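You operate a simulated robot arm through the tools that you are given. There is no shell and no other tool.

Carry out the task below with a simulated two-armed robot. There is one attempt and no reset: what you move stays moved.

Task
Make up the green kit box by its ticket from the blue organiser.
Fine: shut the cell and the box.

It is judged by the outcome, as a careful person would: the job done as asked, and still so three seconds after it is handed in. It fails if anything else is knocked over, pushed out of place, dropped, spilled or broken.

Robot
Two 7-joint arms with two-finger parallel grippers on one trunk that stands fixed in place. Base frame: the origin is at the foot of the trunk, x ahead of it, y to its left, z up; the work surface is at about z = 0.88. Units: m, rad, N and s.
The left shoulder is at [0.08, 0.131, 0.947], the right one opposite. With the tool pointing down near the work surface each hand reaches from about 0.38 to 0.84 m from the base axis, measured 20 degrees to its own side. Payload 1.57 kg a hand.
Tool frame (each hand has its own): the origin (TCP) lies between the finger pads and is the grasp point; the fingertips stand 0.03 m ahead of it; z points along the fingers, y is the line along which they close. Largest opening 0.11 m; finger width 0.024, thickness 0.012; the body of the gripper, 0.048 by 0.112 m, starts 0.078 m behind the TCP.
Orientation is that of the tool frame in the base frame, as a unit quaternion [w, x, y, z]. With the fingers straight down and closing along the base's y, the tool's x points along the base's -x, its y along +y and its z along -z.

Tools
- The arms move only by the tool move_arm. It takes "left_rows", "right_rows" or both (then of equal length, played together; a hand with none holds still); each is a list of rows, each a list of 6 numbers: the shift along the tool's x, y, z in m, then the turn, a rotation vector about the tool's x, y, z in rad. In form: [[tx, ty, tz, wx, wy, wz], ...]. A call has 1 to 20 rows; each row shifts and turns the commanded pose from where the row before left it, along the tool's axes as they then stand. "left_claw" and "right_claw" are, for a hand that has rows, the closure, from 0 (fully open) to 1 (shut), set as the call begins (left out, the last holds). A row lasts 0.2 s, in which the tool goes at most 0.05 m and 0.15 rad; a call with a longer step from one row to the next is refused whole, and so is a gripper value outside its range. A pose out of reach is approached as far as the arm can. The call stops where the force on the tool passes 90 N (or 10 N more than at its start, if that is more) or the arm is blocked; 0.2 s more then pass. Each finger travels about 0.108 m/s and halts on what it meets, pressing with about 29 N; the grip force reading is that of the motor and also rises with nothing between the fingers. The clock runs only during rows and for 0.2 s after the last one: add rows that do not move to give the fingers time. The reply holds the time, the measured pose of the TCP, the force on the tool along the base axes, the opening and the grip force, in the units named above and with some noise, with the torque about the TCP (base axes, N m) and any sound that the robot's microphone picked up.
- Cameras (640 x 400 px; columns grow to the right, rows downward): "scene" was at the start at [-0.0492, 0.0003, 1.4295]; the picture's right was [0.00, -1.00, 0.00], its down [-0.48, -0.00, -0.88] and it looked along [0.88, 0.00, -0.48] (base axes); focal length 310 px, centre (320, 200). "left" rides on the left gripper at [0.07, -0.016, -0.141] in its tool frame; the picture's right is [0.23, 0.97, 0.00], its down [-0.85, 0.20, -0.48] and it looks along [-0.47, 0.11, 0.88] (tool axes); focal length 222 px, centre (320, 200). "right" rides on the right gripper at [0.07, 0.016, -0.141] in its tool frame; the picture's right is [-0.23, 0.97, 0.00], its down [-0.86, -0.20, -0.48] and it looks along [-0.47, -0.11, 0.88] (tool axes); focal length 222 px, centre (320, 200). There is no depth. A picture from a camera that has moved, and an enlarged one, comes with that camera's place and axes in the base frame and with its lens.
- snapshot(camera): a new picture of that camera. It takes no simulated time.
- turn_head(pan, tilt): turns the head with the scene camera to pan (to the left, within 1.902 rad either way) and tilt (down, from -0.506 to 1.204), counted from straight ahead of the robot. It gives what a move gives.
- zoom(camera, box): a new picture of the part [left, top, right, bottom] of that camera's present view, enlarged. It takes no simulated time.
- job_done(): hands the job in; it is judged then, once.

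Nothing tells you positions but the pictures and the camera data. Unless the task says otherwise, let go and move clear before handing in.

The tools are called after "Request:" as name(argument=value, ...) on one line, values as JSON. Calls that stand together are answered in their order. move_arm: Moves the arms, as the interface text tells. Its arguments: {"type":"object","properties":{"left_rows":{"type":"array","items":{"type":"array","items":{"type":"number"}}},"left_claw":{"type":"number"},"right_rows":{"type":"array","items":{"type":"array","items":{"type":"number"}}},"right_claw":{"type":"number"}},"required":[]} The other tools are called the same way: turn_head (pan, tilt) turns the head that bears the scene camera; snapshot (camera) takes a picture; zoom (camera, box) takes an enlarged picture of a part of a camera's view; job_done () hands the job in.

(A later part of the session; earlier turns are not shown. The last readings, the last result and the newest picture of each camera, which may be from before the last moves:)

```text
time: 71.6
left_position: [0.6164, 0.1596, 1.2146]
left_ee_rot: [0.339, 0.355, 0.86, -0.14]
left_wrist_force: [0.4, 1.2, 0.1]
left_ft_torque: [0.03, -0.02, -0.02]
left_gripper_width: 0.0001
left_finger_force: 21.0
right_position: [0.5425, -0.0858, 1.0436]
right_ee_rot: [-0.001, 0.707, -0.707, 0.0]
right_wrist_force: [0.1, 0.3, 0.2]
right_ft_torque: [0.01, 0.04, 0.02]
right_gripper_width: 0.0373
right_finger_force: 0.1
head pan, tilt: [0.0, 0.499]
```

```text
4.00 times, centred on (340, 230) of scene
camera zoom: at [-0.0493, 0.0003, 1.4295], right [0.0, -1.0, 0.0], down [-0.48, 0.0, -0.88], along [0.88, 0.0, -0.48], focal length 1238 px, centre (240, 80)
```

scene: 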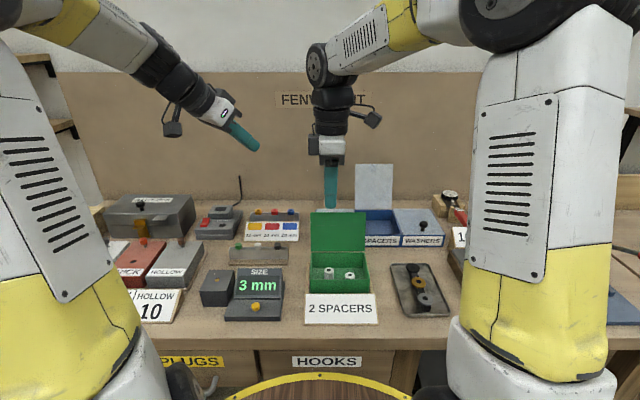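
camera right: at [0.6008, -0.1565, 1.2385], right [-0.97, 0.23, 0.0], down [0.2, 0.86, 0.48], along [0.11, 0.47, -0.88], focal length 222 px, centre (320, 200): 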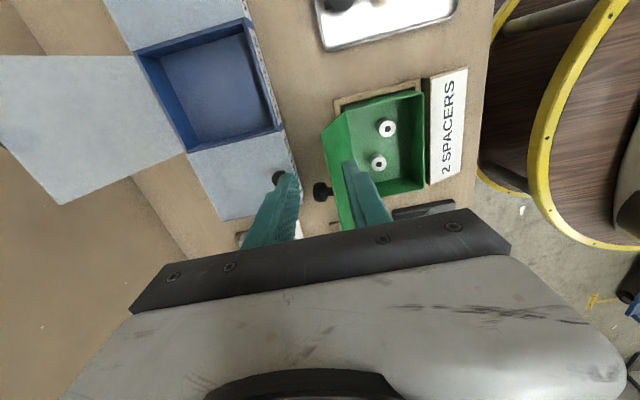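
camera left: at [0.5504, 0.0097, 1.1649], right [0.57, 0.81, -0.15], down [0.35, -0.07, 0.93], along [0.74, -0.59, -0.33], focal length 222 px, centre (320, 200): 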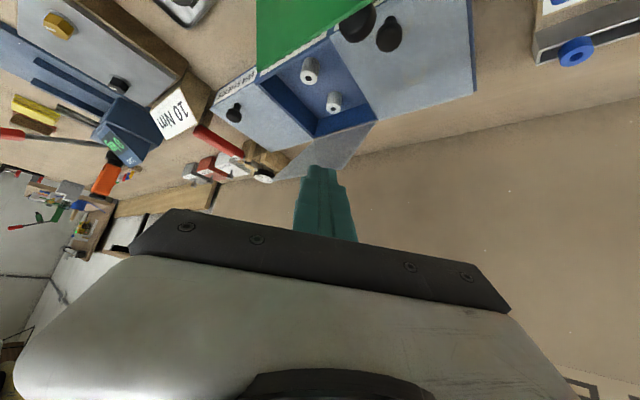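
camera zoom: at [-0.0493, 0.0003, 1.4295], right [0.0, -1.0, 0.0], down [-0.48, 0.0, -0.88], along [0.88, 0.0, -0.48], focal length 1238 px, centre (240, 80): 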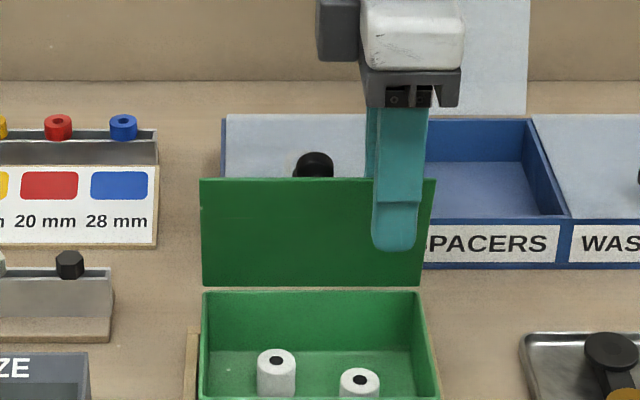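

Request:
move_arm(right_rows=[[0, 0.005, 0, 0, 0, 0], [0, 0.005, 0, 0, 0, 0], [0, 0, 0, 0, 0, 0], [0, 0, 0, 0, 0, 0]], right_claw=0.66)

Request:
zoom(camera="right", box=[220, 80, 460, 250])

Request:
zoom(camera="scene", box=[290, 180, 390, 280])

```text
time: 72.6
left_position: [0.6164, 0.1617, 1.2157]
left_ee_rot: [0.339, 0.356, 0.86, -0.14]
left_wrist_force: [-0.3, -0.4, 0.4]
left_ft_torque: [0.02, -0.01, 0.02]
left_gripper_width: 0.0001
left_finger_force: 21.3
right_position: [0.5315, -0.0856, 1.0424]
right_ee_rot: [0.001, 0.707, -0.707, 0.0]
right_wrist_force: [0.7, 0.2, -0.7]
right_ft_torque: [0.0, -0.02, 0.01]
right_gripper_width: 0.0375
right_finger_force: 0.3
head pan, tilt: [0.0, 0.499]
```

```text
2.35 times, centred on (340, 165) of right
camera zoom: at [0.5149, -0.1567, 1.1837], right [-0.97, 0.23, 0.0], down [0.2, 0.86, 0.48], along [0.11, 0.47, -0.88], focal length 523 px, centre (273, 282)
```

zoom: 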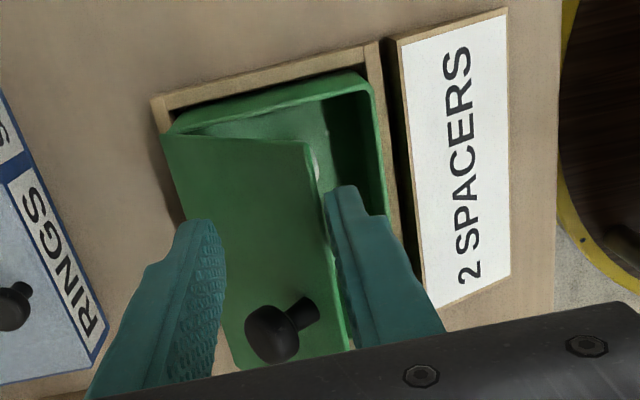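

```text
4.00 times, centred on (340, 230) of scene
camera zoom: at [-0.0493, 0.0003, 1.4295], right [0.0, -1.0, 0.0], down [-0.48, 0.0, -0.88], along [0.88, 0.0, -0.48], focal length 1238 px, centre (240, 80)
```

zoom: 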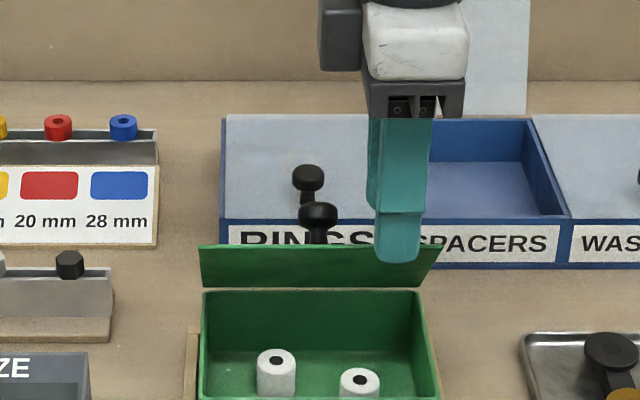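

The lid has leaned onto the front finger at ~50°, as intended. I'll lower the hand for more overlap and then let it down by moving down and toward the robot.

Request:
move_arm(right_rows=[[0, 0, 0.006, 0, 0, 0], [0, 0, 0.006, 0, 0, 0], [0, 0.0055, 0.006, 0, 0, 0], [0, 0.0055, 0.006, 0, 0, 0], [0, 0, 0, 0, 0, 0]], right_claw=0.66)

Request:
zoom(camera="right", box=[220, 80, 460, 250])

Request:
zoom(camera="scene", box=[290, 180, 390, 280])

```text
time: 73.8
left_position: [0.6177, 0.1615, 1.2151]
left_ee_rot: [0.339, 0.356, 0.859, -0.141]
left_wrist_force: [0.1, 0.1, -0.5]
left_ft_torque: [0.0, 0.01, 0.01]
left_gripper_width: 0.0
left_finger_force: 21.1
right_position: [0.5204, -0.0835, 1.0181]
right_ee_rot: [-0.001, 0.707, -0.707, 0.0]
right_wrist_force: [-1.0, 0.5, -1.3]
right_ft_torque: [-0.03, 0.01, -0.01]
right_gripper_width: 0.0375
right_finger_force: 0.6
head pan, tilt: [0.0, 0.499]
```

```text
2.35 times, centred on (340, 165) of right
camera zoom: at [0.5036, -0.1552, 1.1595], right [-0.97, 0.23, 0.0], down [0.2, 0.86, 0.48], along [0.11, 0.47, -0.88], focal length 523 px, centre (273, 282)
```

zoom: 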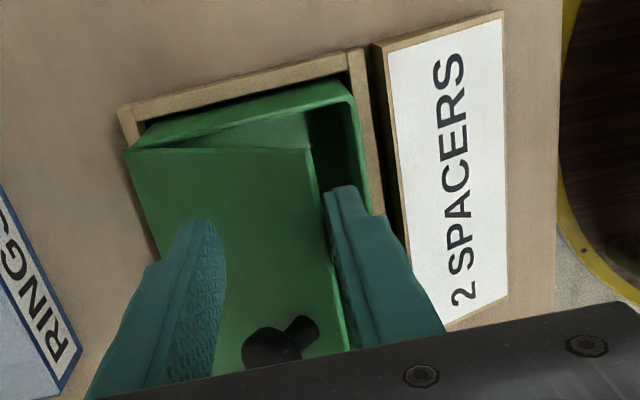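

```text
4.00 times, centred on (340, 230) of scene
camera zoom: at [-0.0492, 0.0003, 1.4295], right [0.0, -1.0, 0.0], down [-0.48, 0.0, -0.88], along [0.88, 0.0, -0.48], focal length 1238 px, centre (240, 80)
```

zoom: 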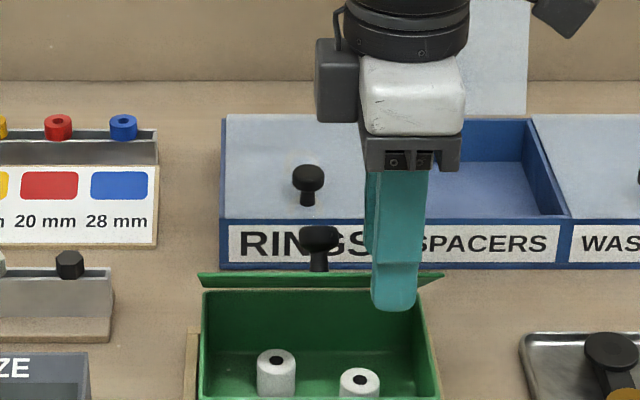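

The lid is coming down under control (~43°). Continuing the lowering.

Request:
move_arm(right_rows=[[0, 0.005, 0.006, 0, 0, 0], [0, 0.005, 0.006, 0, 0, 0], [0, 0.004, 0.004, 0, 0, 0], [0, 0, 0, 0, 0, 0]], right_claw=0.66)

Request:
zoom(camera="right", box=[220, 80, 460, 250])

Request:
zoom(camera="scene", box=[290, 180, 390, 280])

```text
time: 74.8
left_position: [0.6173, 0.1604, 1.215]
left_ee_rot: [0.338, 0.355, 0.86, -0.14]
left_wrist_force: [-1.2, 0.1, 0.1]
left_ft_torque: [0.01, -0.01, -0.01]
left_gripper_width: 0.0
left_finger_force: 20.9
right_position: [0.5064, -0.0846, 1.0035]
right_ee_rot: [0.001, -0.707, 0.708, 0.0]
right_wrist_force: [0.8, 0.9, 0.3]
right_ft_torque: [-0.01, -0.02, -0.02]
right_gripper_width: 0.0378
right_finger_force: 0.2
head pan, tilt: [0.0, 0.499]
```

```text
2.35 times, centred on (340, 165) of right
camera zoom: at [0.4895, -0.1554, 1.1442], right [-0.97, 0.23, 0.0], down [0.2, 0.86, 0.48], along [0.11, 0.47, -0.88], focal length 523 px, centre (273, 282)
```

zoom: 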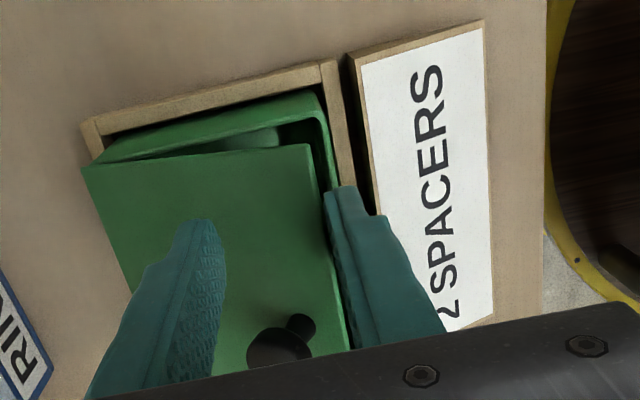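

```text
4.00 times, centred on (340, 230) of scene
camera zoom: at [-0.0493, 0.0003, 1.4295], right [0.0, -1.0, 0.0], down [-0.48, 0.0, -0.88], along [0.88, 0.0, -0.48], focal length 1238 px, centre (240, 80)
```

zoom: 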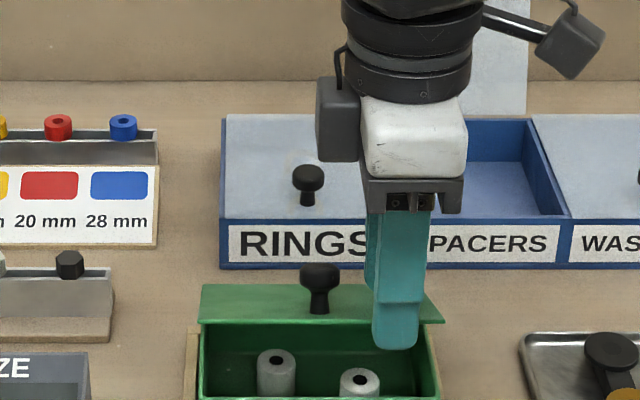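

At ~27° now. One more small step, then slide the front finger clear so the lid drops the last bit.

Request:
move_arm(right_rows=[[0, 0.0035, 0.006, 0, 0, 0], [0, 0.001, 0.002, 0, 0, 0], [0, 0.006, 0, 0, 0, 0], [0, 0.006, 0, 0, 0, 0], [0, 0, 0, 0, 0, 0], [0, 0, 0, 0, 0, 0]], right_claw=0.66)

Request:
zoom(camera="right", box=[220, 80, 460, 250])

Request:
zoom(camera="scene", box=[290, 200, 390, 300])

```text
time: 76.2
left_position: [0.6172, 0.1616, 1.2157]
left_ee_rot: [0.339, 0.356, 0.859, -0.141]
left_wrist_force: [0.2, 0.5, 0.2]
left_ft_torque: [0.02, 0.0, 0.03]
left_gripper_width: 0.0
left_finger_force: 21.5
right_position: [0.489, -0.0854, 0.995]
right_ee_rot: [0.0, 0.707, -0.707, 0.0]
right_wrist_force: [-0.6, 0.4, -0.3]
right_ft_torque: [0.0, 0.0, 0.03]
right_gripper_width: 0.0373
right_finger_force: 0.0
head pan, tilt: [0.0, 0.499]
```

```text
2.35 times, centred on (340, 165) of right
camera zoom: at [0.4733, -0.1563, 1.1358], right [-0.97, 0.23, 0.0], down [0.2, 0.86, 0.48], along [0.11, 0.47, -0.88], focal length 523 px, centre (273, 282)
```

zoom: 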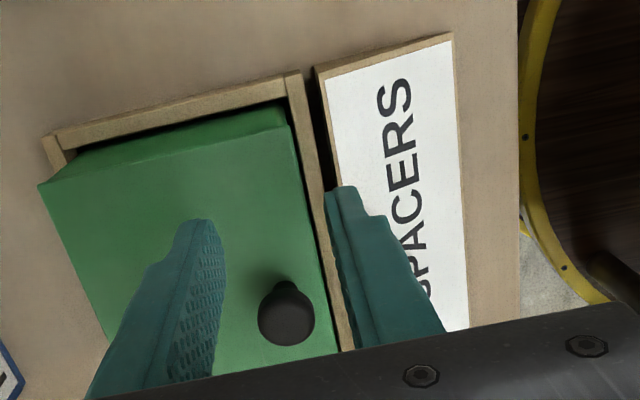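

```text
4.00 times, centred on (340, 250) of scene
camera zoom: at [-0.0493, 0.0003, 1.4295], right [0.0, -1.0, 0.0], down [-0.48, 0.0, -0.88], along [0.88, 0.0, -0.48], focal length 1238 px, centre (240, 0)
```

zoom: 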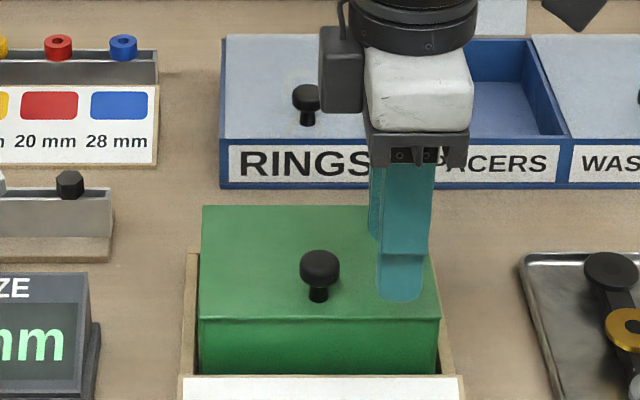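

The kit box lid is shut. I'll lift the hand, move across to the organiser and tip it forward ~40° to straddle the SPACERS lid the same way.

Request:
move_arm(right_rows=[[0, 0, -0.04, 0, 0, 0], [0, 0, -0.04, 0, 0, 0], [0, 0, -0.04, 0, 0, 0], [0, 0, -0.04, 0, 0, 0], [0.03, -0.0328, 0, 0, 0, 0], [0.03, -0.0328, 0, 0, 0, 0], [0.03, -0.0328, 0, 0, 0, 0], [0.03, -0.0328, 0, 0, 0, 0], [0, 0, 0, 0.14, 0, 0], [0, 0, 0, 0.14, 0, 0], [0, 0, 0, 0.14, 0, 0], [0, 0, 0, 0.14, 0, 0], [0, 0, 0, 0.14, 0, 0], [0, 0, 0, 0, 0, 0]], right_claw=0.4545)

Request:
snapshot(camera="scene")

Request:
snapshot(camera="right")

Request:
zoom(camera="scene", box=[290, 230, 390, 330])

```text
time: 79.2
left_position: [0.6167, 0.1612, 1.2163]
left_ee_rot: [0.339, 0.356, 0.859, -0.14]
left_wrist_force: [0.1, 0.3, 0.5]
left_ft_torque: [0.02, -0.01, 0.02]
left_gripper_width: 0.0002
left_finger_force: 20.8
right_position: [0.621, -0.205, 1.1544]
right_ee_rot: [-0.242, 0.664, -0.664, 0.243]
right_wrist_force: [0.4, 0.4, 0.4]
right_ft_torque: [-0.01, 0.0, 0.02]
right_gripper_width: 0.0601
right_finger_force: 0.1
head pan, tilt: [0.0, 0.499]
```

```text
taken
```

scene: 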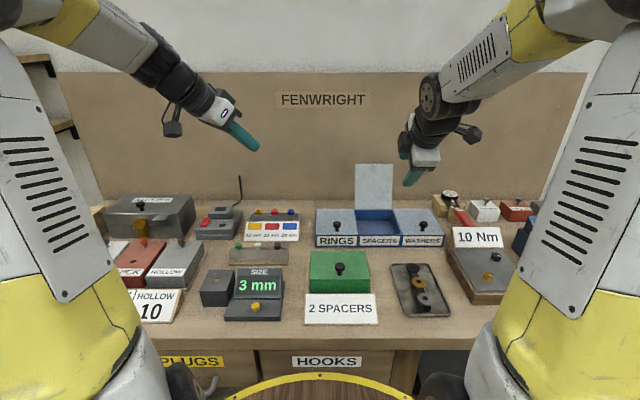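

```text
taken
camera right: at [0.5175, -0.2761, 1.2519], right [-0.74, 0.23, -0.63], down [-0.16, 0.85, 0.49], along [0.65, 0.47, -0.6], focal length 222 px, centre (320, 200)
```

right: 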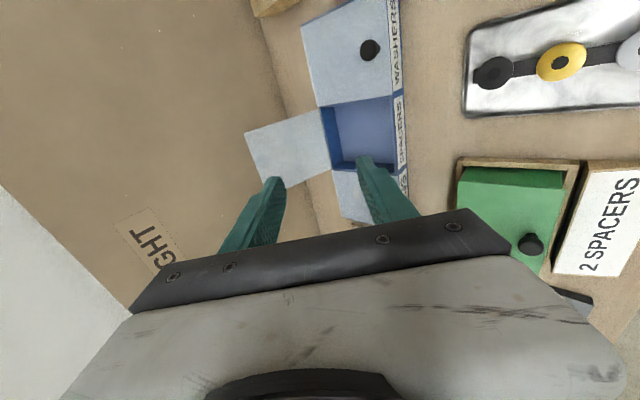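

```text
4.00 times, centred on (340, 280) of scene
camera zoom: at [-0.0493, 0.0003, 1.4295], right [0.0, -1.0, 0.0], down [-0.48, 0.0, -0.88], along [0.88, 0.0, -0.48], focal length 1238 px, centre (240, -120)
```

zoom: 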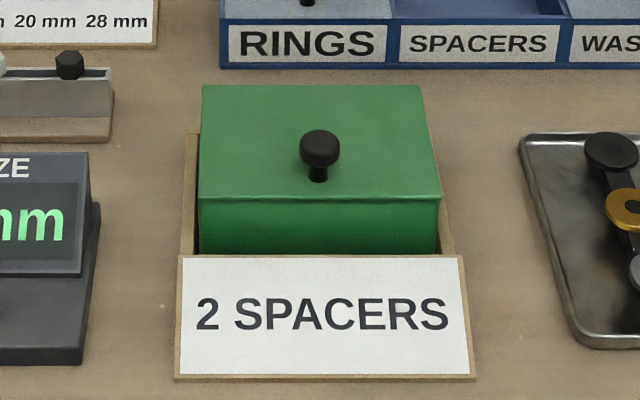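

The green box is shut and still seated in its stand. Now I'll measure the SPACERS lid's edge from this view before straddling it.

Request:
zoom(camera="right", box=[200, 60, 440, 230])

Request:
zoom(camera="scene", box=[340, 150, 440, 250])

```text
2.35 times, centred on (320, 145) of right
camera zoom: at [0.5175, -0.2761, 1.2519], right [-0.74, 0.23, -0.63], down [-0.16, 0.85, 0.49], along [0.65, 0.47, -0.6], focal length 523 px, centre (320, 329)
```

zoom: 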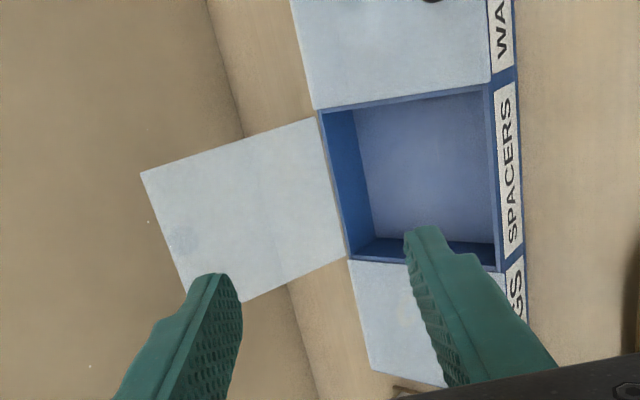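

```text
4.00 times, centred on (390, 200) of scene
camera zoom: at [-0.0493, 0.0003, 1.4295], right [0.0, -1.0, 0.0], down [-0.48, 0.0, -0.88], along [0.88, 0.0, -0.48], focal length 1238 px, centre (40, 200)
```

zoom: 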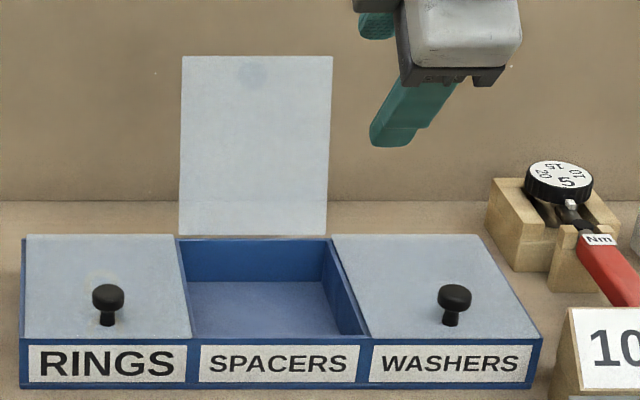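

The lid edge is at about (0.858, z 1.063), ~106° open. I'll move to a standoff in line with it at y≈−0.205, to the right of its knob.

Request:
move_arm(right_rows=[[0, -0.0285, 0.032, 0, 0, 0], [0, -0.0285, 0.032, 0, 0, 0], [0, -0.0285, 0.032, 0, 0, 0], [0, -0.0285, 0.0318, 0, 0, 0], [0, 0, 0, 0, 0, 0]], right_claw=0.4545)

Request:
zoom(camera="right", box=[200, 60, 440, 230])

Request:
zoom(camera="scene", box=[340, 130, 460, 250])

```text
time: 80.4
left_position: [0.6172, 0.1609, 1.2154]
left_ee_rot: [0.338, 0.355, 0.86, -0.14]
left_wrist_force: [-0.4, -0.1, 0.7]
left_ft_torque: [0.0, 0.02, 0.0]
left_gripper_width: 0.0001
left_finger_force: 21.2
right_position: [0.7916, -0.2059, 1.1294]
right_ee_rot: [0.242, -0.664, 0.665, -0.241]
right_wrist_force: [-0.6, -0.3, -0.4]
right_ft_torque: [0.02, 0.03, 0.0]
right_gripper_width: 0.0602
right_finger_force: 0.0
head pan, tilt: [0.0, 0.499]
```

```text
2.35 times, centred on (320, 145) of right
camera zoom: at [0.687, -0.2765, 1.2274], right [-0.75, 0.23, -0.63], down [-0.16, 0.86, 0.49], along [0.65, 0.47, -0.6], focal length 523 px, centre (320, 329)
```

zoom: 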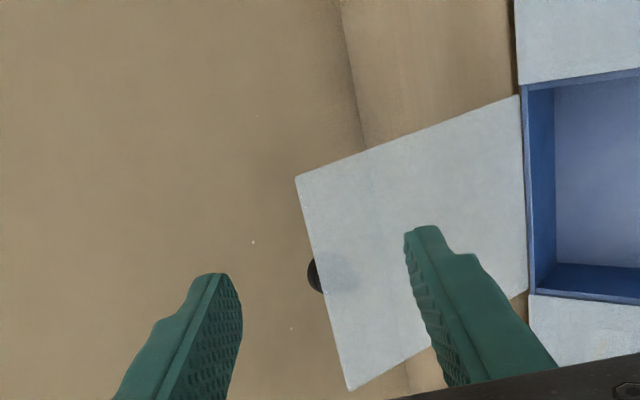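

```text
3.33 times, centred on (400, 190) of scene
camera zoom: at [-0.0492, 0.0003, 1.4295], right [0.0, -1.0, 0.0], down [-0.48, 0.0, -0.88], along [0.88, 0.0, -0.48], focal length 1032 px, centre (53, 233)
```

zoom: 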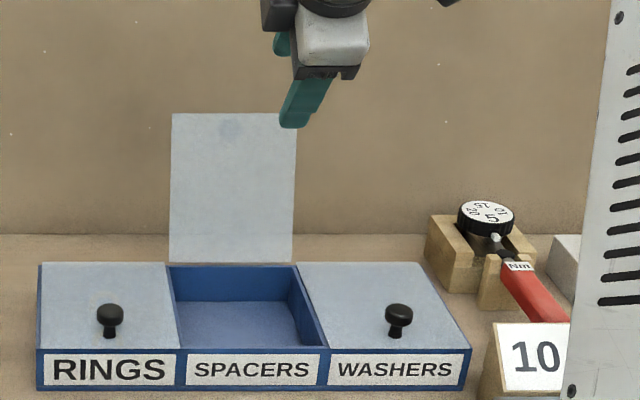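

The lid edge will pass between the two fingers. Sliding in along the finger direction.

Request:
move_arm(right_rows=[[0, 0, 0.02, 0, 0, 0], [0, 0, 0.02, 0, 0, 0], [0, 0, 0.02, 0, 0, 0], [0, 0, 0, 0, 0, 0]], right_claw=0.4545)

Request:
zoom(camera="right", box=[200, 60, 440, 230])

Request:
zoom(camera="scene", box=[340, 130, 460, 250])

```text
time: 81.4
left_position: [0.6164, 0.1611, 1.2157]
left_ee_rot: [0.339, 0.355, 0.86, -0.14]
left_wrist_force: [0.1, 0.3, 0.1]
left_ft_torque: [-0.01, -0.01, 0.01]
left_gripper_width: 0.0
left_finger_force: 21.6
right_position: [0.8286, -0.2053, 1.0832]
right_ee_rot: [-0.242, 0.665, -0.664, 0.243]
right_wrist_force: [-0.1, 0.4, 0.2]
right_ft_torque: [-0.03, 0.07, -0.03]
right_gripper_width: 0.0601
right_finger_force: 0.1
head pan, tilt: [0.0, 0.499]
```

```text
2.35 times, centred on (320, 145) of right
camera zoom: at [0.725, -0.2766, 1.1814], right [-0.75, 0.23, -0.63], down [-0.16, 0.86, 0.49], along [0.65, 0.47, -0.6], focal length 523 px, centre (320, 329)
```

zoom: 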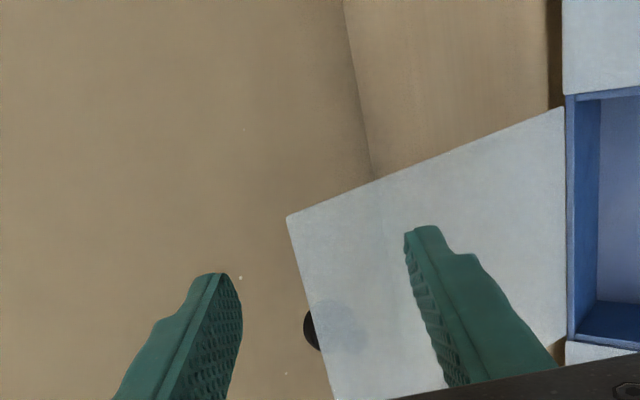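

```text
3.33 times, centred on (400, 190) of scene
camera zoom: at [-0.0492, 0.0003, 1.4295], right [0.0, -1.0, 0.0], down [-0.48, 0.0, -0.88], along [0.88, 0.0, -0.48], focal length 1032 px, centre (53, 233)
```

zoom: 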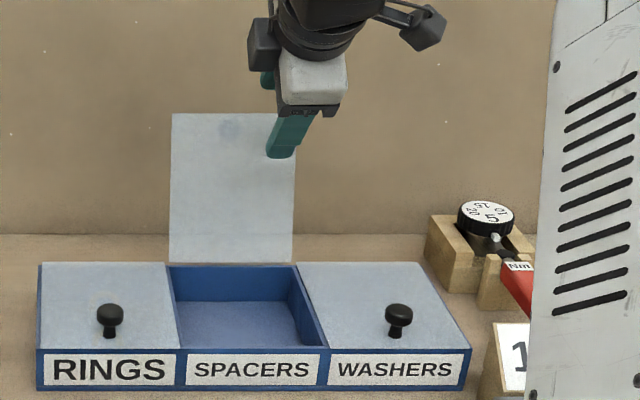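

Request:
move_arm(right_rows=[[0, 0, 0.02, 0, 0, 0], [0, 0, 0, 0, 0, 0]], right_claw=0.4545)

Request:
zoom(camera="right", box=[200, 60, 440, 230])

```text
time: 82.0
left_position: [0.6164, 0.1607, 1.2154]
left_ee_rot: [0.339, 0.355, 0.86, -0.139]
left_wrist_force: [0.2, -0.3, -0.4]
left_ft_torque: [0.0, 0.04, -0.01]
left_gripper_width: 0.0
left_finger_force: 21.1
right_position: [0.841, -0.2054, 1.069]
right_ee_rot: [-0.242, 0.665, -0.664, 0.242]
right_wrist_force: [-0.2, 0.5, -0.8]
right_ft_torque: [-0.04, 0.03, 0.01]
right_gripper_width: 0.0601
right_finger_force: 0.1
head pan, tilt: [0.0, 0.499]
```

```text
2.35 times, centred on (320, 145) of right
camera zoom: at [0.7377, -0.2765, 1.1658], right [-0.75, 0.23, -0.63], down [-0.16, 0.85, 0.49], along [0.65, 0.47, -0.6], focal length 523 px, centre (320, 329)
```

zoom: 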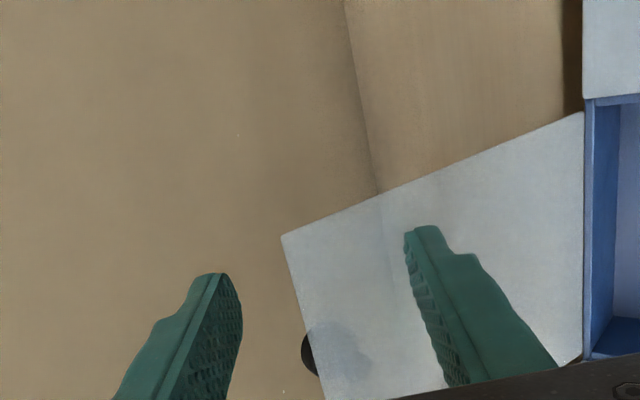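

The fingers straddle the lid's edge. Pulling gently toward the robot so the rear finger brings the lid upright.

Request:
move_arm(right_rows=[[0, 0.0083, -0.0049, 0, 0, 0], [0, 0.0083, -0.0049, 0, 0, 0], [0, 0.0083, -0.0049, 0, 0, 0], [0, 0.0083, -0.0049, 0, 0, 0], [0, 0, 0, 0, 0, 0]], right_claw=0.4545)

Request:
zoom(camera="right", box=[200, 60, 440, 230])

Request:
zoom(camera="scene", box=[340, 130, 460, 250])

```text
time: 83.2
left_position: [0.6162, 0.1611, 1.2155]
left_ee_rot: [0.339, 0.355, 0.86, -0.14]
left_wrist_force: [-0.1, 0.9, 0.7]
left_ft_torque: [0.0, -0.01, -0.02]
left_gripper_width: 0.0001
left_finger_force: 21.0
right_position: [0.8051, -0.2055, 1.0617]
right_ee_rot: [-0.242, 0.665, -0.664, 0.242]
right_wrist_force: [-0.2, 0.2, 0.7]
right_ft_torque: [-0.05, -0.02, 0.03]
right_gripper_width: 0.0605
right_finger_force: 0.3
head pan, tilt: [0.0, 0.499]
```

```text
2.35 times, centred on (320, 145) of right
camera zoom: at [0.7008, -0.276, 1.1603], right [-0.75, 0.23, -0.63], down [-0.16, 0.86, 0.49], along [0.65, 0.47, -0.6], focal length 523 px, centre (320, 329)
```

zoom: 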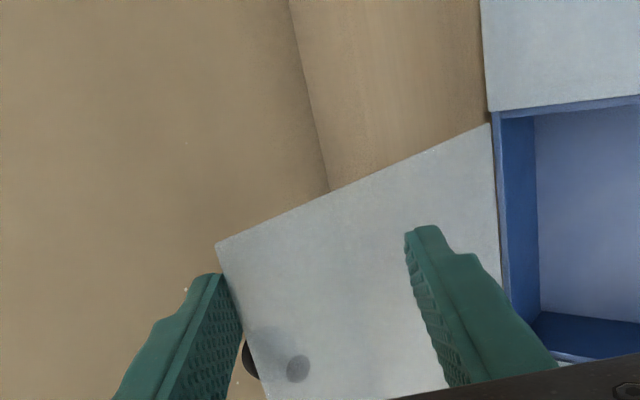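

```text
3.33 times, centred on (400, 190) of scene
camera zoom: at [-0.0492, 0.0003, 1.4295], right [0.0, -1.0, 0.0], down [-0.48, 0.0, -0.88], along [0.88, 0.0, -0.48], focal length 1032 px, centre (53, 233)
```

zoom: 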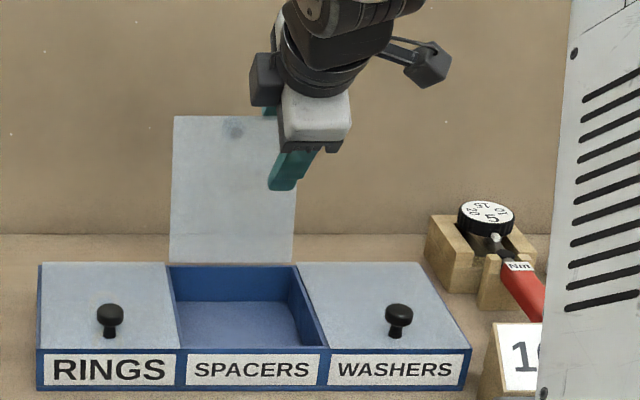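

The rear finger has taken up the lid edge. Continuing to pull past vertical.

Request:
move_arm(right_rows=[[0, 0.0078, -0.0065, 0, 0, 0], [0, 0.0078, -0.0065, 0, 0, 0], [0, 0.0078, -0.0065, 0, 0, 0], [0, 0, 0, 0, 0, 0]], right_claw=0.4545)

Request:
zoom(camera="right", box=[200, 60, 440, 230])

Request:
zoom(camera="scene", box=[340, 130, 460, 250])

```text
time: 84.2
left_position: [0.617, 0.1601, 1.2149]
left_ee_rot: [0.339, 0.355, 0.86, -0.14]
left_wrist_force: [-1.2, -0.1, 0.4]
left_ft_torque: [-0.01, -0.01, 0.03]
left_gripper_width: 0.0
left_finger_force: 21.5
right_position: [0.7751, -0.2056, 1.0626]
right_ee_rot: [0.242, -0.664, 0.665, -0.242]
right_wrist_force: [-0.3, -0.1, 0.6]
right_ft_torque: [-0.02, -0.05, 0.0]
right_gripper_width: 0.0602
right_finger_force: 0.1
head pan, tilt: [0.0, 0.499]
```

```text
2.35 times, centred on (320, 145) of right
camera zoom: at [0.6707, -0.2758, 1.1597], right [-0.75, 0.23, -0.63], down [-0.16, 0.85, 0.49], along [0.65, 0.47, -0.6], focal length 523 px, centre (320, 329)
```

zoom: 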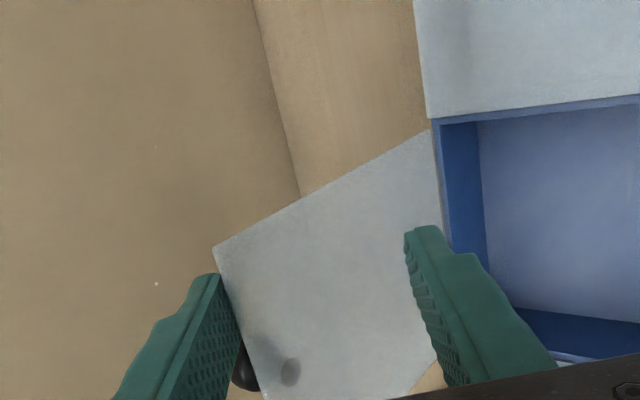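

```text
3.33 times, centred on (400, 190) of scene
camera zoom: at [-0.0492, 0.0003, 1.4295], right [0.0, -1.0, 0.0], down [-0.48, 0.0, -0.88], along [0.88, 0.0, -0.48], focal length 1032 px, centre (53, 233)
```

zoom: 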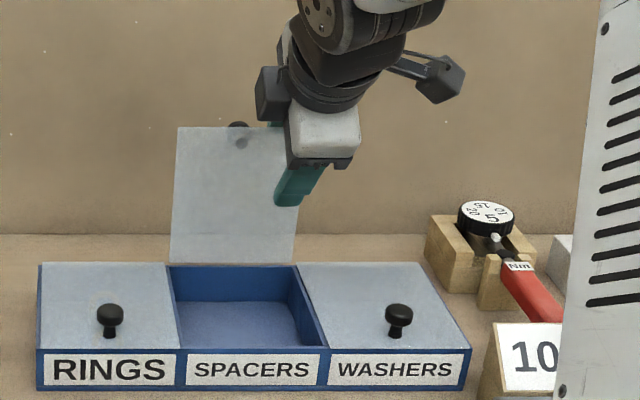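

Request:
move_arm(right_rows=[[0, 0.0065, -0.0039, 0, 0, 0], [0, 0.0065, -0.0039, 0, 0, 0], [0, 0, 0, 0, 0, 0], [0, 0, 0, 0, 0, 0]], right_claw=0.4545)

Request:
zoom(camera="right", box=[200, 60, 440, 230])

Request:
zoom(camera="scene", box=[340, 130, 460, 250])

```text
time: 85.2
left_position: [0.6163, 0.1615, 1.2161]
left_ee_rot: [0.338, 0.356, 0.86, -0.14]
left_wrist_force: [-0.2, -1.1, -0.4]
left_ft_torque: [-0.03, 0.0, 0.01]
left_gripper_width: 0.0001
left_finger_force: 21.3
right_position: [0.7592, -0.205, 1.0591]
right_ee_rot: [0.242, -0.664, 0.664, -0.242]
right_wrist_force: [-0.5, -0.3, -0.5]
right_ft_torque: [0.0, 0.03, -0.07]
right_gripper_width: 0.0599
right_finger_force: 0.0
head pan, tilt: [0.0, 0.499]
```

```text
2.35 times, centred on (320, 145) of right
camera zoom: at [0.6556, -0.2757, 1.1575], right [-0.75, 0.23, -0.63], down [-0.16, 0.86, 0.49], along [0.65, 0.47, -0.6], focal length 523 px, centre (320, 329)
```

zoom: 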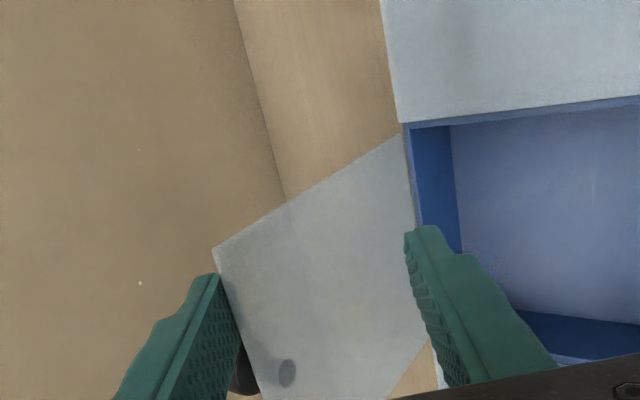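

```text
3.33 times, centred on (400, 190) of scene
camera zoom: at [-0.0492, 0.0003, 1.4295], right [0.0, -1.0, 0.0], down [-0.48, 0.0, -0.88], along [0.88, 0.0, -0.48], focal length 1032 px, centre (53, 233)
```

zoom: 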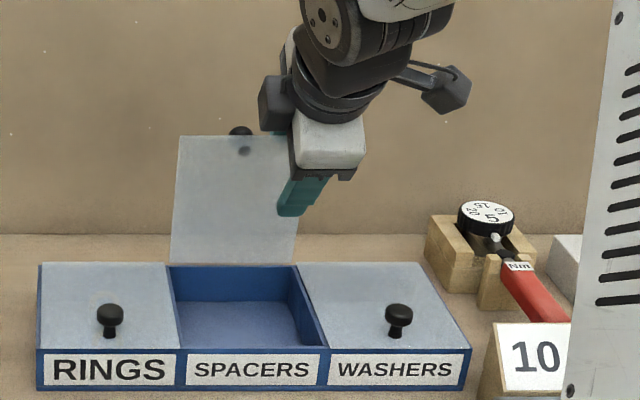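

Request:
move_arm(right_rows=[[0, 0.0069, -0.0033, 0, 0, 0], [0, 0.0069, -0.0033, 0, 0, 0], [0, 0, 0, 0, 0, 0], [0, 0, 0, 0, 0, 0]], right_claw=0.4545)

Request:
zoom(camera="right", box=[200, 60, 440, 230])

Request:
zoom(camera="scene", box=[340, 130, 460, 250])

```text
time: 86.2
left_position: [0.6165, 0.1611, 1.2158]
left_ee_rot: [0.339, 0.355, 0.86, -0.14]
left_wrist_force: [-0.2, 0.2, -0.2]
left_ft_torque: [-0.01, 0.02, -0.02]
left_gripper_width: 0.0
left_finger_force: 21.3
right_position: [0.7444, -0.2058, 1.056]
right_ee_rot: [0.243, -0.664, 0.664, -0.243]
right_wrist_force: [0.2, 0.2, 0.1]
right_ft_torque: [0.0, 0.0, -0.01]
right_gripper_width: 0.06
right_finger_force: 0.0
head pan, tilt: [0.0, 0.499]
```

```text
2.35 times, centred on (320, 145) of right
camera zoom: at [0.6406, -0.2764, 1.1535], right [-0.75, 0.23, -0.63], down [-0.16, 0.86, 0.49], along [0.65, 0.47, -0.6], focal length 523 px, centre (320, 329)
```

zoom: 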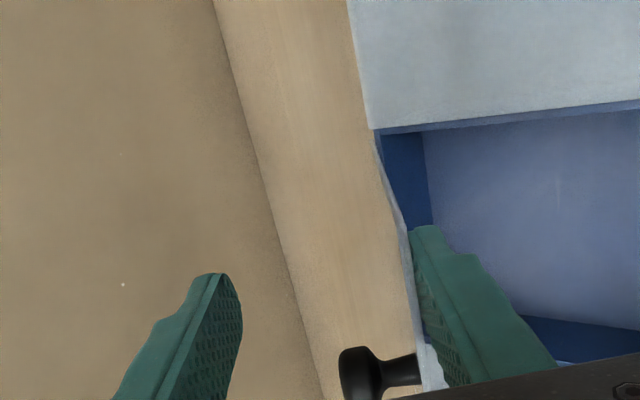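

```text
3.33 times, centred on (400, 190) of scene
camera zoom: at [-0.0492, 0.0003, 1.4295], right [0.0, -1.0, 0.0], down [-0.48, 0.0, -0.88], along [0.88, 0.0, -0.48], focal length 1032 px, centre (53, 233)
```

zoom: 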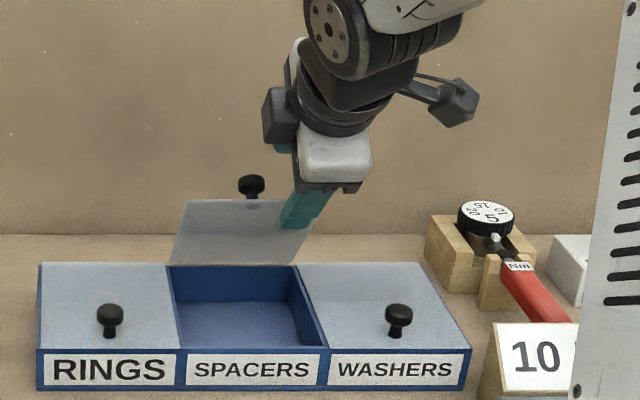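

The lid has come over onto the front finger at ~52°. Now I'll let it down by moving the hand down and back in small steps.

Request:
move_arm(right_rows=[[0, 0.0059, -0.0033, 0, 0, 0], [0, 0.0059, -0.0033, 0, 0, 0], [0, 0.0088, 0.0012, 0, 0, 0], [0, 0.0088, 0.0012, 0, 0, 0], [0, 0, 0, 0, 0, 0]], right_claw=0.4545)

Request:
zoom(camera="right", box=[200, 60, 440, 230])

Request:
zoom(camera="scene", box=[340, 130, 460, 250])

```text
time: 87.4
left_position: [0.6171, 0.1618, 1.2162]
left_ee_rot: [0.339, 0.356, 0.86, -0.14]
left_wrist_force: [0.6, 0.1, -0.3]
left_ft_torque: [-0.01, 0.02, 0.01]
left_gripper_width: 0.0004
left_finger_force: 21.2
right_position: [0.7188, -0.2056, 1.0403]
right_ee_rot: [-0.242, 0.665, -0.664, 0.242]
right_wrist_force: [-0.3, 0.1, 0.5]
right_ft_torque: [-0.01, 0.01, 0.03]
right_gripper_width: 0.0602
right_finger_force: 0.1
head pan, tilt: [0.0, 0.499]
```

```text
2.35 times, centred on (320, 145) of right
camera zoom: at [0.6151, -0.2764, 1.1385], right [-0.75, 0.23, -0.63], down [-0.16, 0.86, 0.49], along [0.65, 0.47, -0.6], focal length 523 px, centre (320, 329)
```

zoom: 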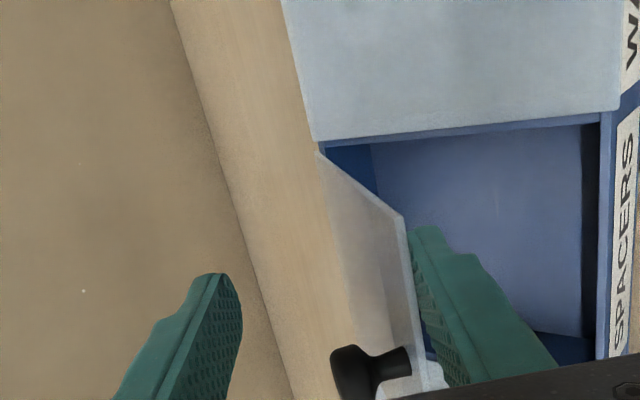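

```text
3.33 times, centred on (400, 190) of scene
camera zoom: at [-0.0492, 0.0003, 1.4295], right [0.0, -1.0, 0.0], down [-0.48, 0.0, -0.88], along [0.88, 0.0, -0.48], focal length 1032 px, centre (53, 233)
```

zoom: 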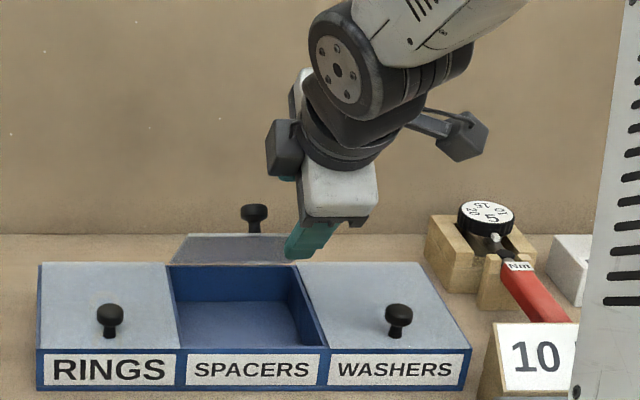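

The lid is lowering under control (~40°). Continuing.

Request:
move_arm(right_rows=[[0, 0.0097, 0.0028, 0, 0, 0], [0, 0.0097, 0.0028, 0, 0, 0], [0, 0.007, 0.003, 0, 0, 0], [0, 0.007, 0.003, 0, 0, 0], [0, 0, 0, 0, 0, 0]], right_claw=0.4545)

Request:
zoom(camera="right", box=[200, 60, 440, 230])

Request:
zoom(camera="scene", box=[340, 150, 460, 270])

```text
time: 88.6
left_position: [0.6168, 0.1613, 1.216]
left_ee_rot: [0.338, 0.355, 0.86, -0.14]
left_wrist_force: [0.3, -0.2, 0.2]
left_ft_torque: [0.0, 0.02, -0.02]
left_gripper_width: 0.0
left_finger_force: 21.7
right_position: [0.7011, -0.2043, 1.011]
right_ee_rot: [0.243, -0.664, 0.664, -0.243]
right_wrist_force: [0.4, 0.8, 0.3]
right_ft_torque: [0.02, 0.01, 0.03]
right_gripper_width: 0.06
right_finger_force: 0.0
head pan, tilt: [0.0, 0.499]
```

```text
2.35 times, centred on (320, 145) of right
camera zoom: at [0.5977, -0.275, 1.108], right [-0.75, 0.23, -0.63], down [-0.16, 0.86, 0.49], along [0.65, 0.47, -0.6], focal length 523 px, centre (320, 329)
```

zoom: 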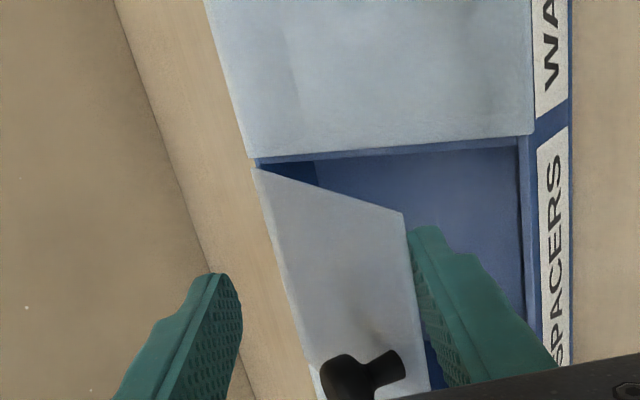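

```text
3.33 times, centred on (400, 210) of scene
camera zoom: at [-0.0492, 0.0003, 1.4295], right [0.0, -1.0, 0.0], down [-0.48, 0.0, -0.88], along [0.88, 0.0, -0.48], focal length 1032 px, centre (53, 167)
```

zoom: 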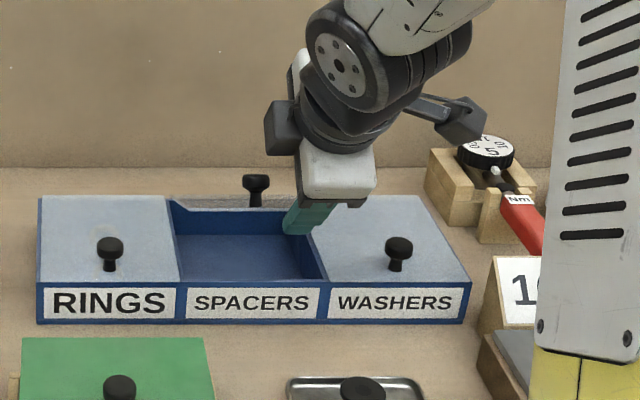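

Request:
move_arm(right_rows=[[0, 0.0066, 0.0037, 0, 0, 0], [0, 0.0066, 0.0037, 0, 0, 0], [0, 0.004, 0.0028, 0, 0, 0], [0, 0.0035, 0.0025, 0, 0, 0], [0, 0, 0, 0, 0, 0]], right_claw=0.4545)

Request:
zoom(camera="right", box=[200, 60, 440, 230])

Request:
zoom(camera="scene", box=[340, 150, 460, 270])

```text
time: 89.8
left_position: [0.617, 0.1614, 1.2162]
left_ee_rot: [0.339, 0.355, 0.86, -0.14]
left_wrist_force: [-0.4, 0.4, 0.2]
left_ft_torque: [0.0, -0.01, 0.02]
left_gripper_width: 0.0
left_finger_force: 21.1
right_position: [0.6929, -0.2055, 0.9854]
right_ee_rot: [0.243, -0.664, 0.664, -0.242]
right_wrist_force: [-0.3, 0.1, 0.1]
right_ft_torque: [0.01, -0.03, -0.02]
right_gripper_width: 0.0601
right_finger_force: 0.1
head pan, tilt: [0.0, 0.499]
```

```text
2.35 times, centred on (320, 145) of right
camera zoom: at [0.5892, -0.276, 1.0842], right [-0.75, 0.23, -0.63], down [-0.16, 0.86, 0.49], along [0.65, 0.47, -0.6], focal length 523 px, centre (320, 329)
```

zoom: 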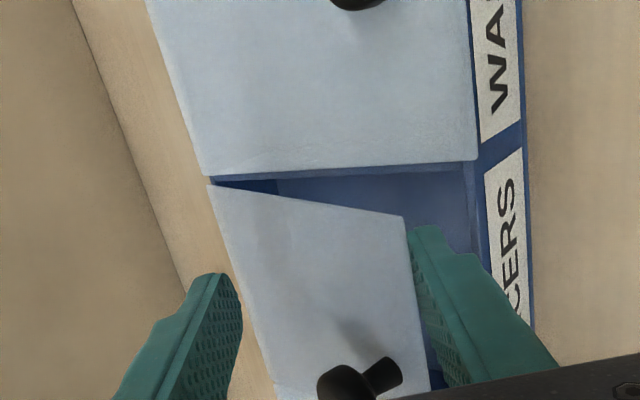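

```text
3.33 times, centred on (400, 210) of scene
camera zoom: at [-0.0492, 0.0003, 1.4295], right [0.0, -1.0, 0.0], down [-0.48, 0.0, -0.88], along [0.88, 0.0, -0.48], focal length 1032 px, centre (53, 167)
```

zoom: 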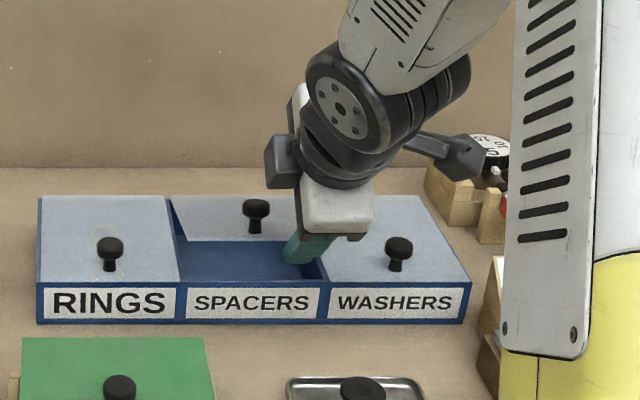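

The lid is at ~15° with the front finger just under its edge. I'll slide the finger out toward the robot so the lid settles the last couple of centimetres.

Request:
move_arm(right_rows=[[0, 0.0031, -0.0026, 0, 0, 0], [0, 0.0031, -0.0026, 0, 0, 0], [0, 0.0031, -0.0026, 0, 0, 0], [0, 0.0031, -0.0026, 0, 0, 0], [0, 0.0031, -0.0026, 0, 0, 0], [0, 0.0031, -0.0026, 0, 0, 0], [0, 0, 0, 0, 0, 0], [0, 0, 0, 0, 0, 0]], right_claw=0.4545)

Request:
zoom(camera="right", box=[200, 60, 440, 230])

Request:
zoom(camera="scene", box=[340, 170, 460, 270])

```text
time: 91.6
left_position: [0.617, 0.1619, 1.2154]
left_ee_rot: [0.339, 0.355, 0.86, -0.14]
left_wrist_force: [0.1, 0.5, -0.6]
left_ft_torque: [-0.01, 0.02, -0.01]
left_gripper_width: 0.0
left_finger_force: 21.5
right_position: [0.6697, -0.2057, 0.9877]
right_ee_rot: [-0.241, 0.665, -0.664, 0.242]
right_wrist_force: [0.0, 0.2, -0.5]
right_ft_torque: [0.0, 0.0, 0.0]
right_gripper_width: 0.06
right_finger_force: 0.1
head pan, tilt: [0.0, 0.499]
```

```text
2.35 times, centred on (320, 145) of right
camera zoom: at [0.5653, -0.2762, 1.0843], right [-0.75, 0.23, -0.63], down [-0.16, 0.85, 0.49], along [0.65, 0.47, -0.6], focal length 523 px, centre (320, 329)
```

zoom: 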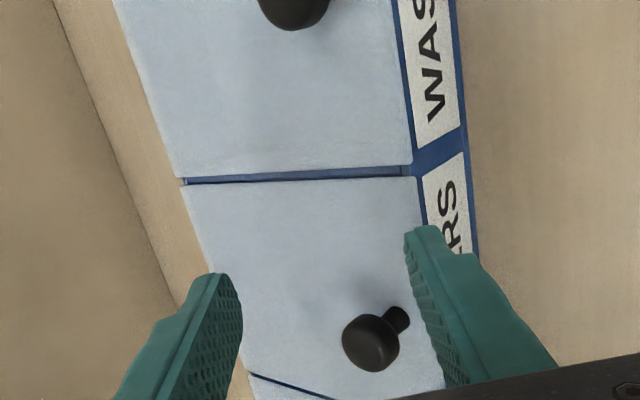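

```text
4.00 times, centred on (400, 220) of scene
camera zoom: at [-0.0492, 0.0003, 1.4295], right [0.0, -1.0, 0.0], down [-0.48, 0.0, -0.88], along [0.88, 0.0, -0.48], focal length 1238 px, centre (0, 120)
```

zoom: 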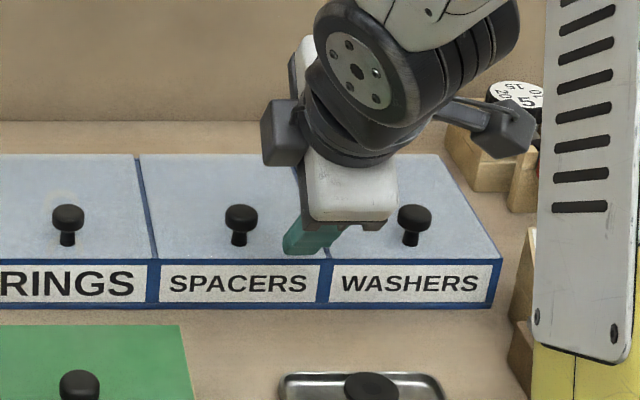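

The SPACERS lid is down, its knob level with the others. I'll withdraw the right hand up and back and inspect everything.

Request:
move_arm(right_rows=[[0, 0, -0.03, 0, 0, 0], [0, 0, -0.045, 0, 0, 0], [0, 0, -0.045, 0, 0, 0], [0.03, 0, -0.035, 0, 0, 0], [0.03, 0, -0.035, 0, 0, 0], [0.03, 0, -0.03, 0, 0, 0], [0.03, 0, -0.03, 0, 0, 0], [0, 0, 0, 0, 0, 0]], right_claw=0.4545)

Request:
snapshot(camera="scene")

Request:
zoom(camera="scene", box=[300, 190, 460, 260])

Request:
zoom(camera="scene", box=[290, 230, 390, 330])

```text
time: 93.4
left_position: [0.6169, 0.1604, 1.2161]
left_ee_rot: [0.339, 0.356, 0.859, -0.141]
left_wrist_force: [-0.3, -0.4, -0.4]
left_ft_torque: [-0.03, 0.04, 0.04]
left_gripper_width: 0.0
left_finger_force: 20.9
right_position: [0.5072, -0.3258, 1.1784]
right_ee_rot: [-0.242, 0.665, -0.664, 0.242]
right_wrist_force: [0.0, 0.7, -0.3]
right_ft_torque: [-0.03, 0.01, -0.03]
right_gripper_width: 0.0598
right_finger_force: 0.1
head pan, tilt: [0.0, 0.499]
```

```text
taken
```

scene: 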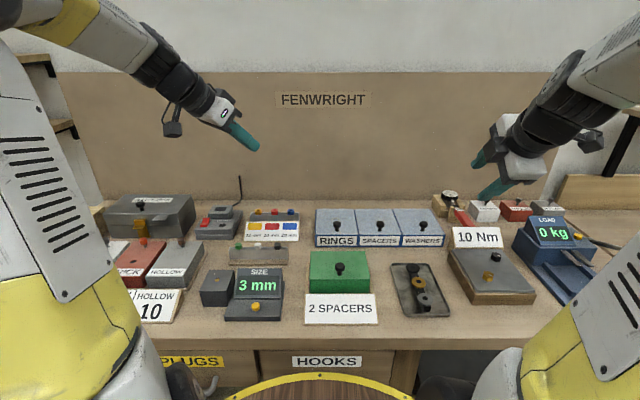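

```text
4.00 times, centred on (380, 225) of scene
camera zoom: at [-0.0493, 0.0003, 1.4295], right [0.0, -1.0, 0.0], down [-0.48, 0.0, -0.88], along [0.88, 0.0, -0.48], focal length 1238 px, centre (80, 100)
```

zoom: 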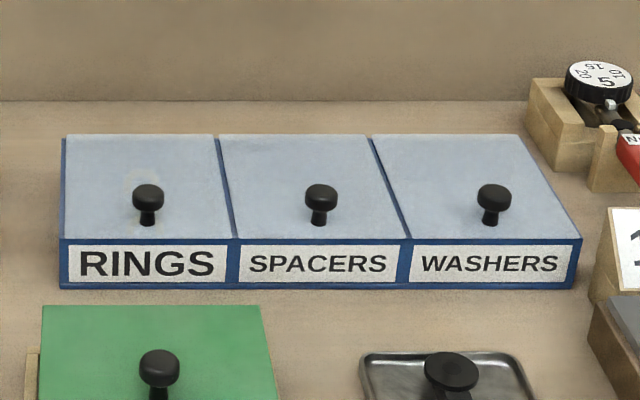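

```text
4.00 times, centred on (340, 280) of scene
camera zoom: at [-0.0493, 0.0003, 1.4295], right [0.0, -1.0, 0.0], down [-0.48, 0.0, -0.88], along [0.88, 0.0, -0.48], focal length 1238 px, centre (240, -120)
```

zoom: 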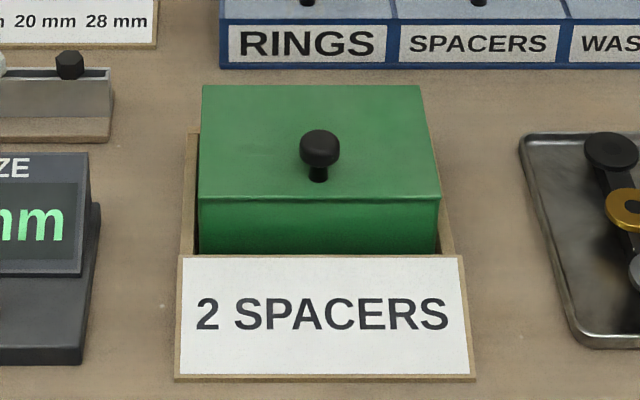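

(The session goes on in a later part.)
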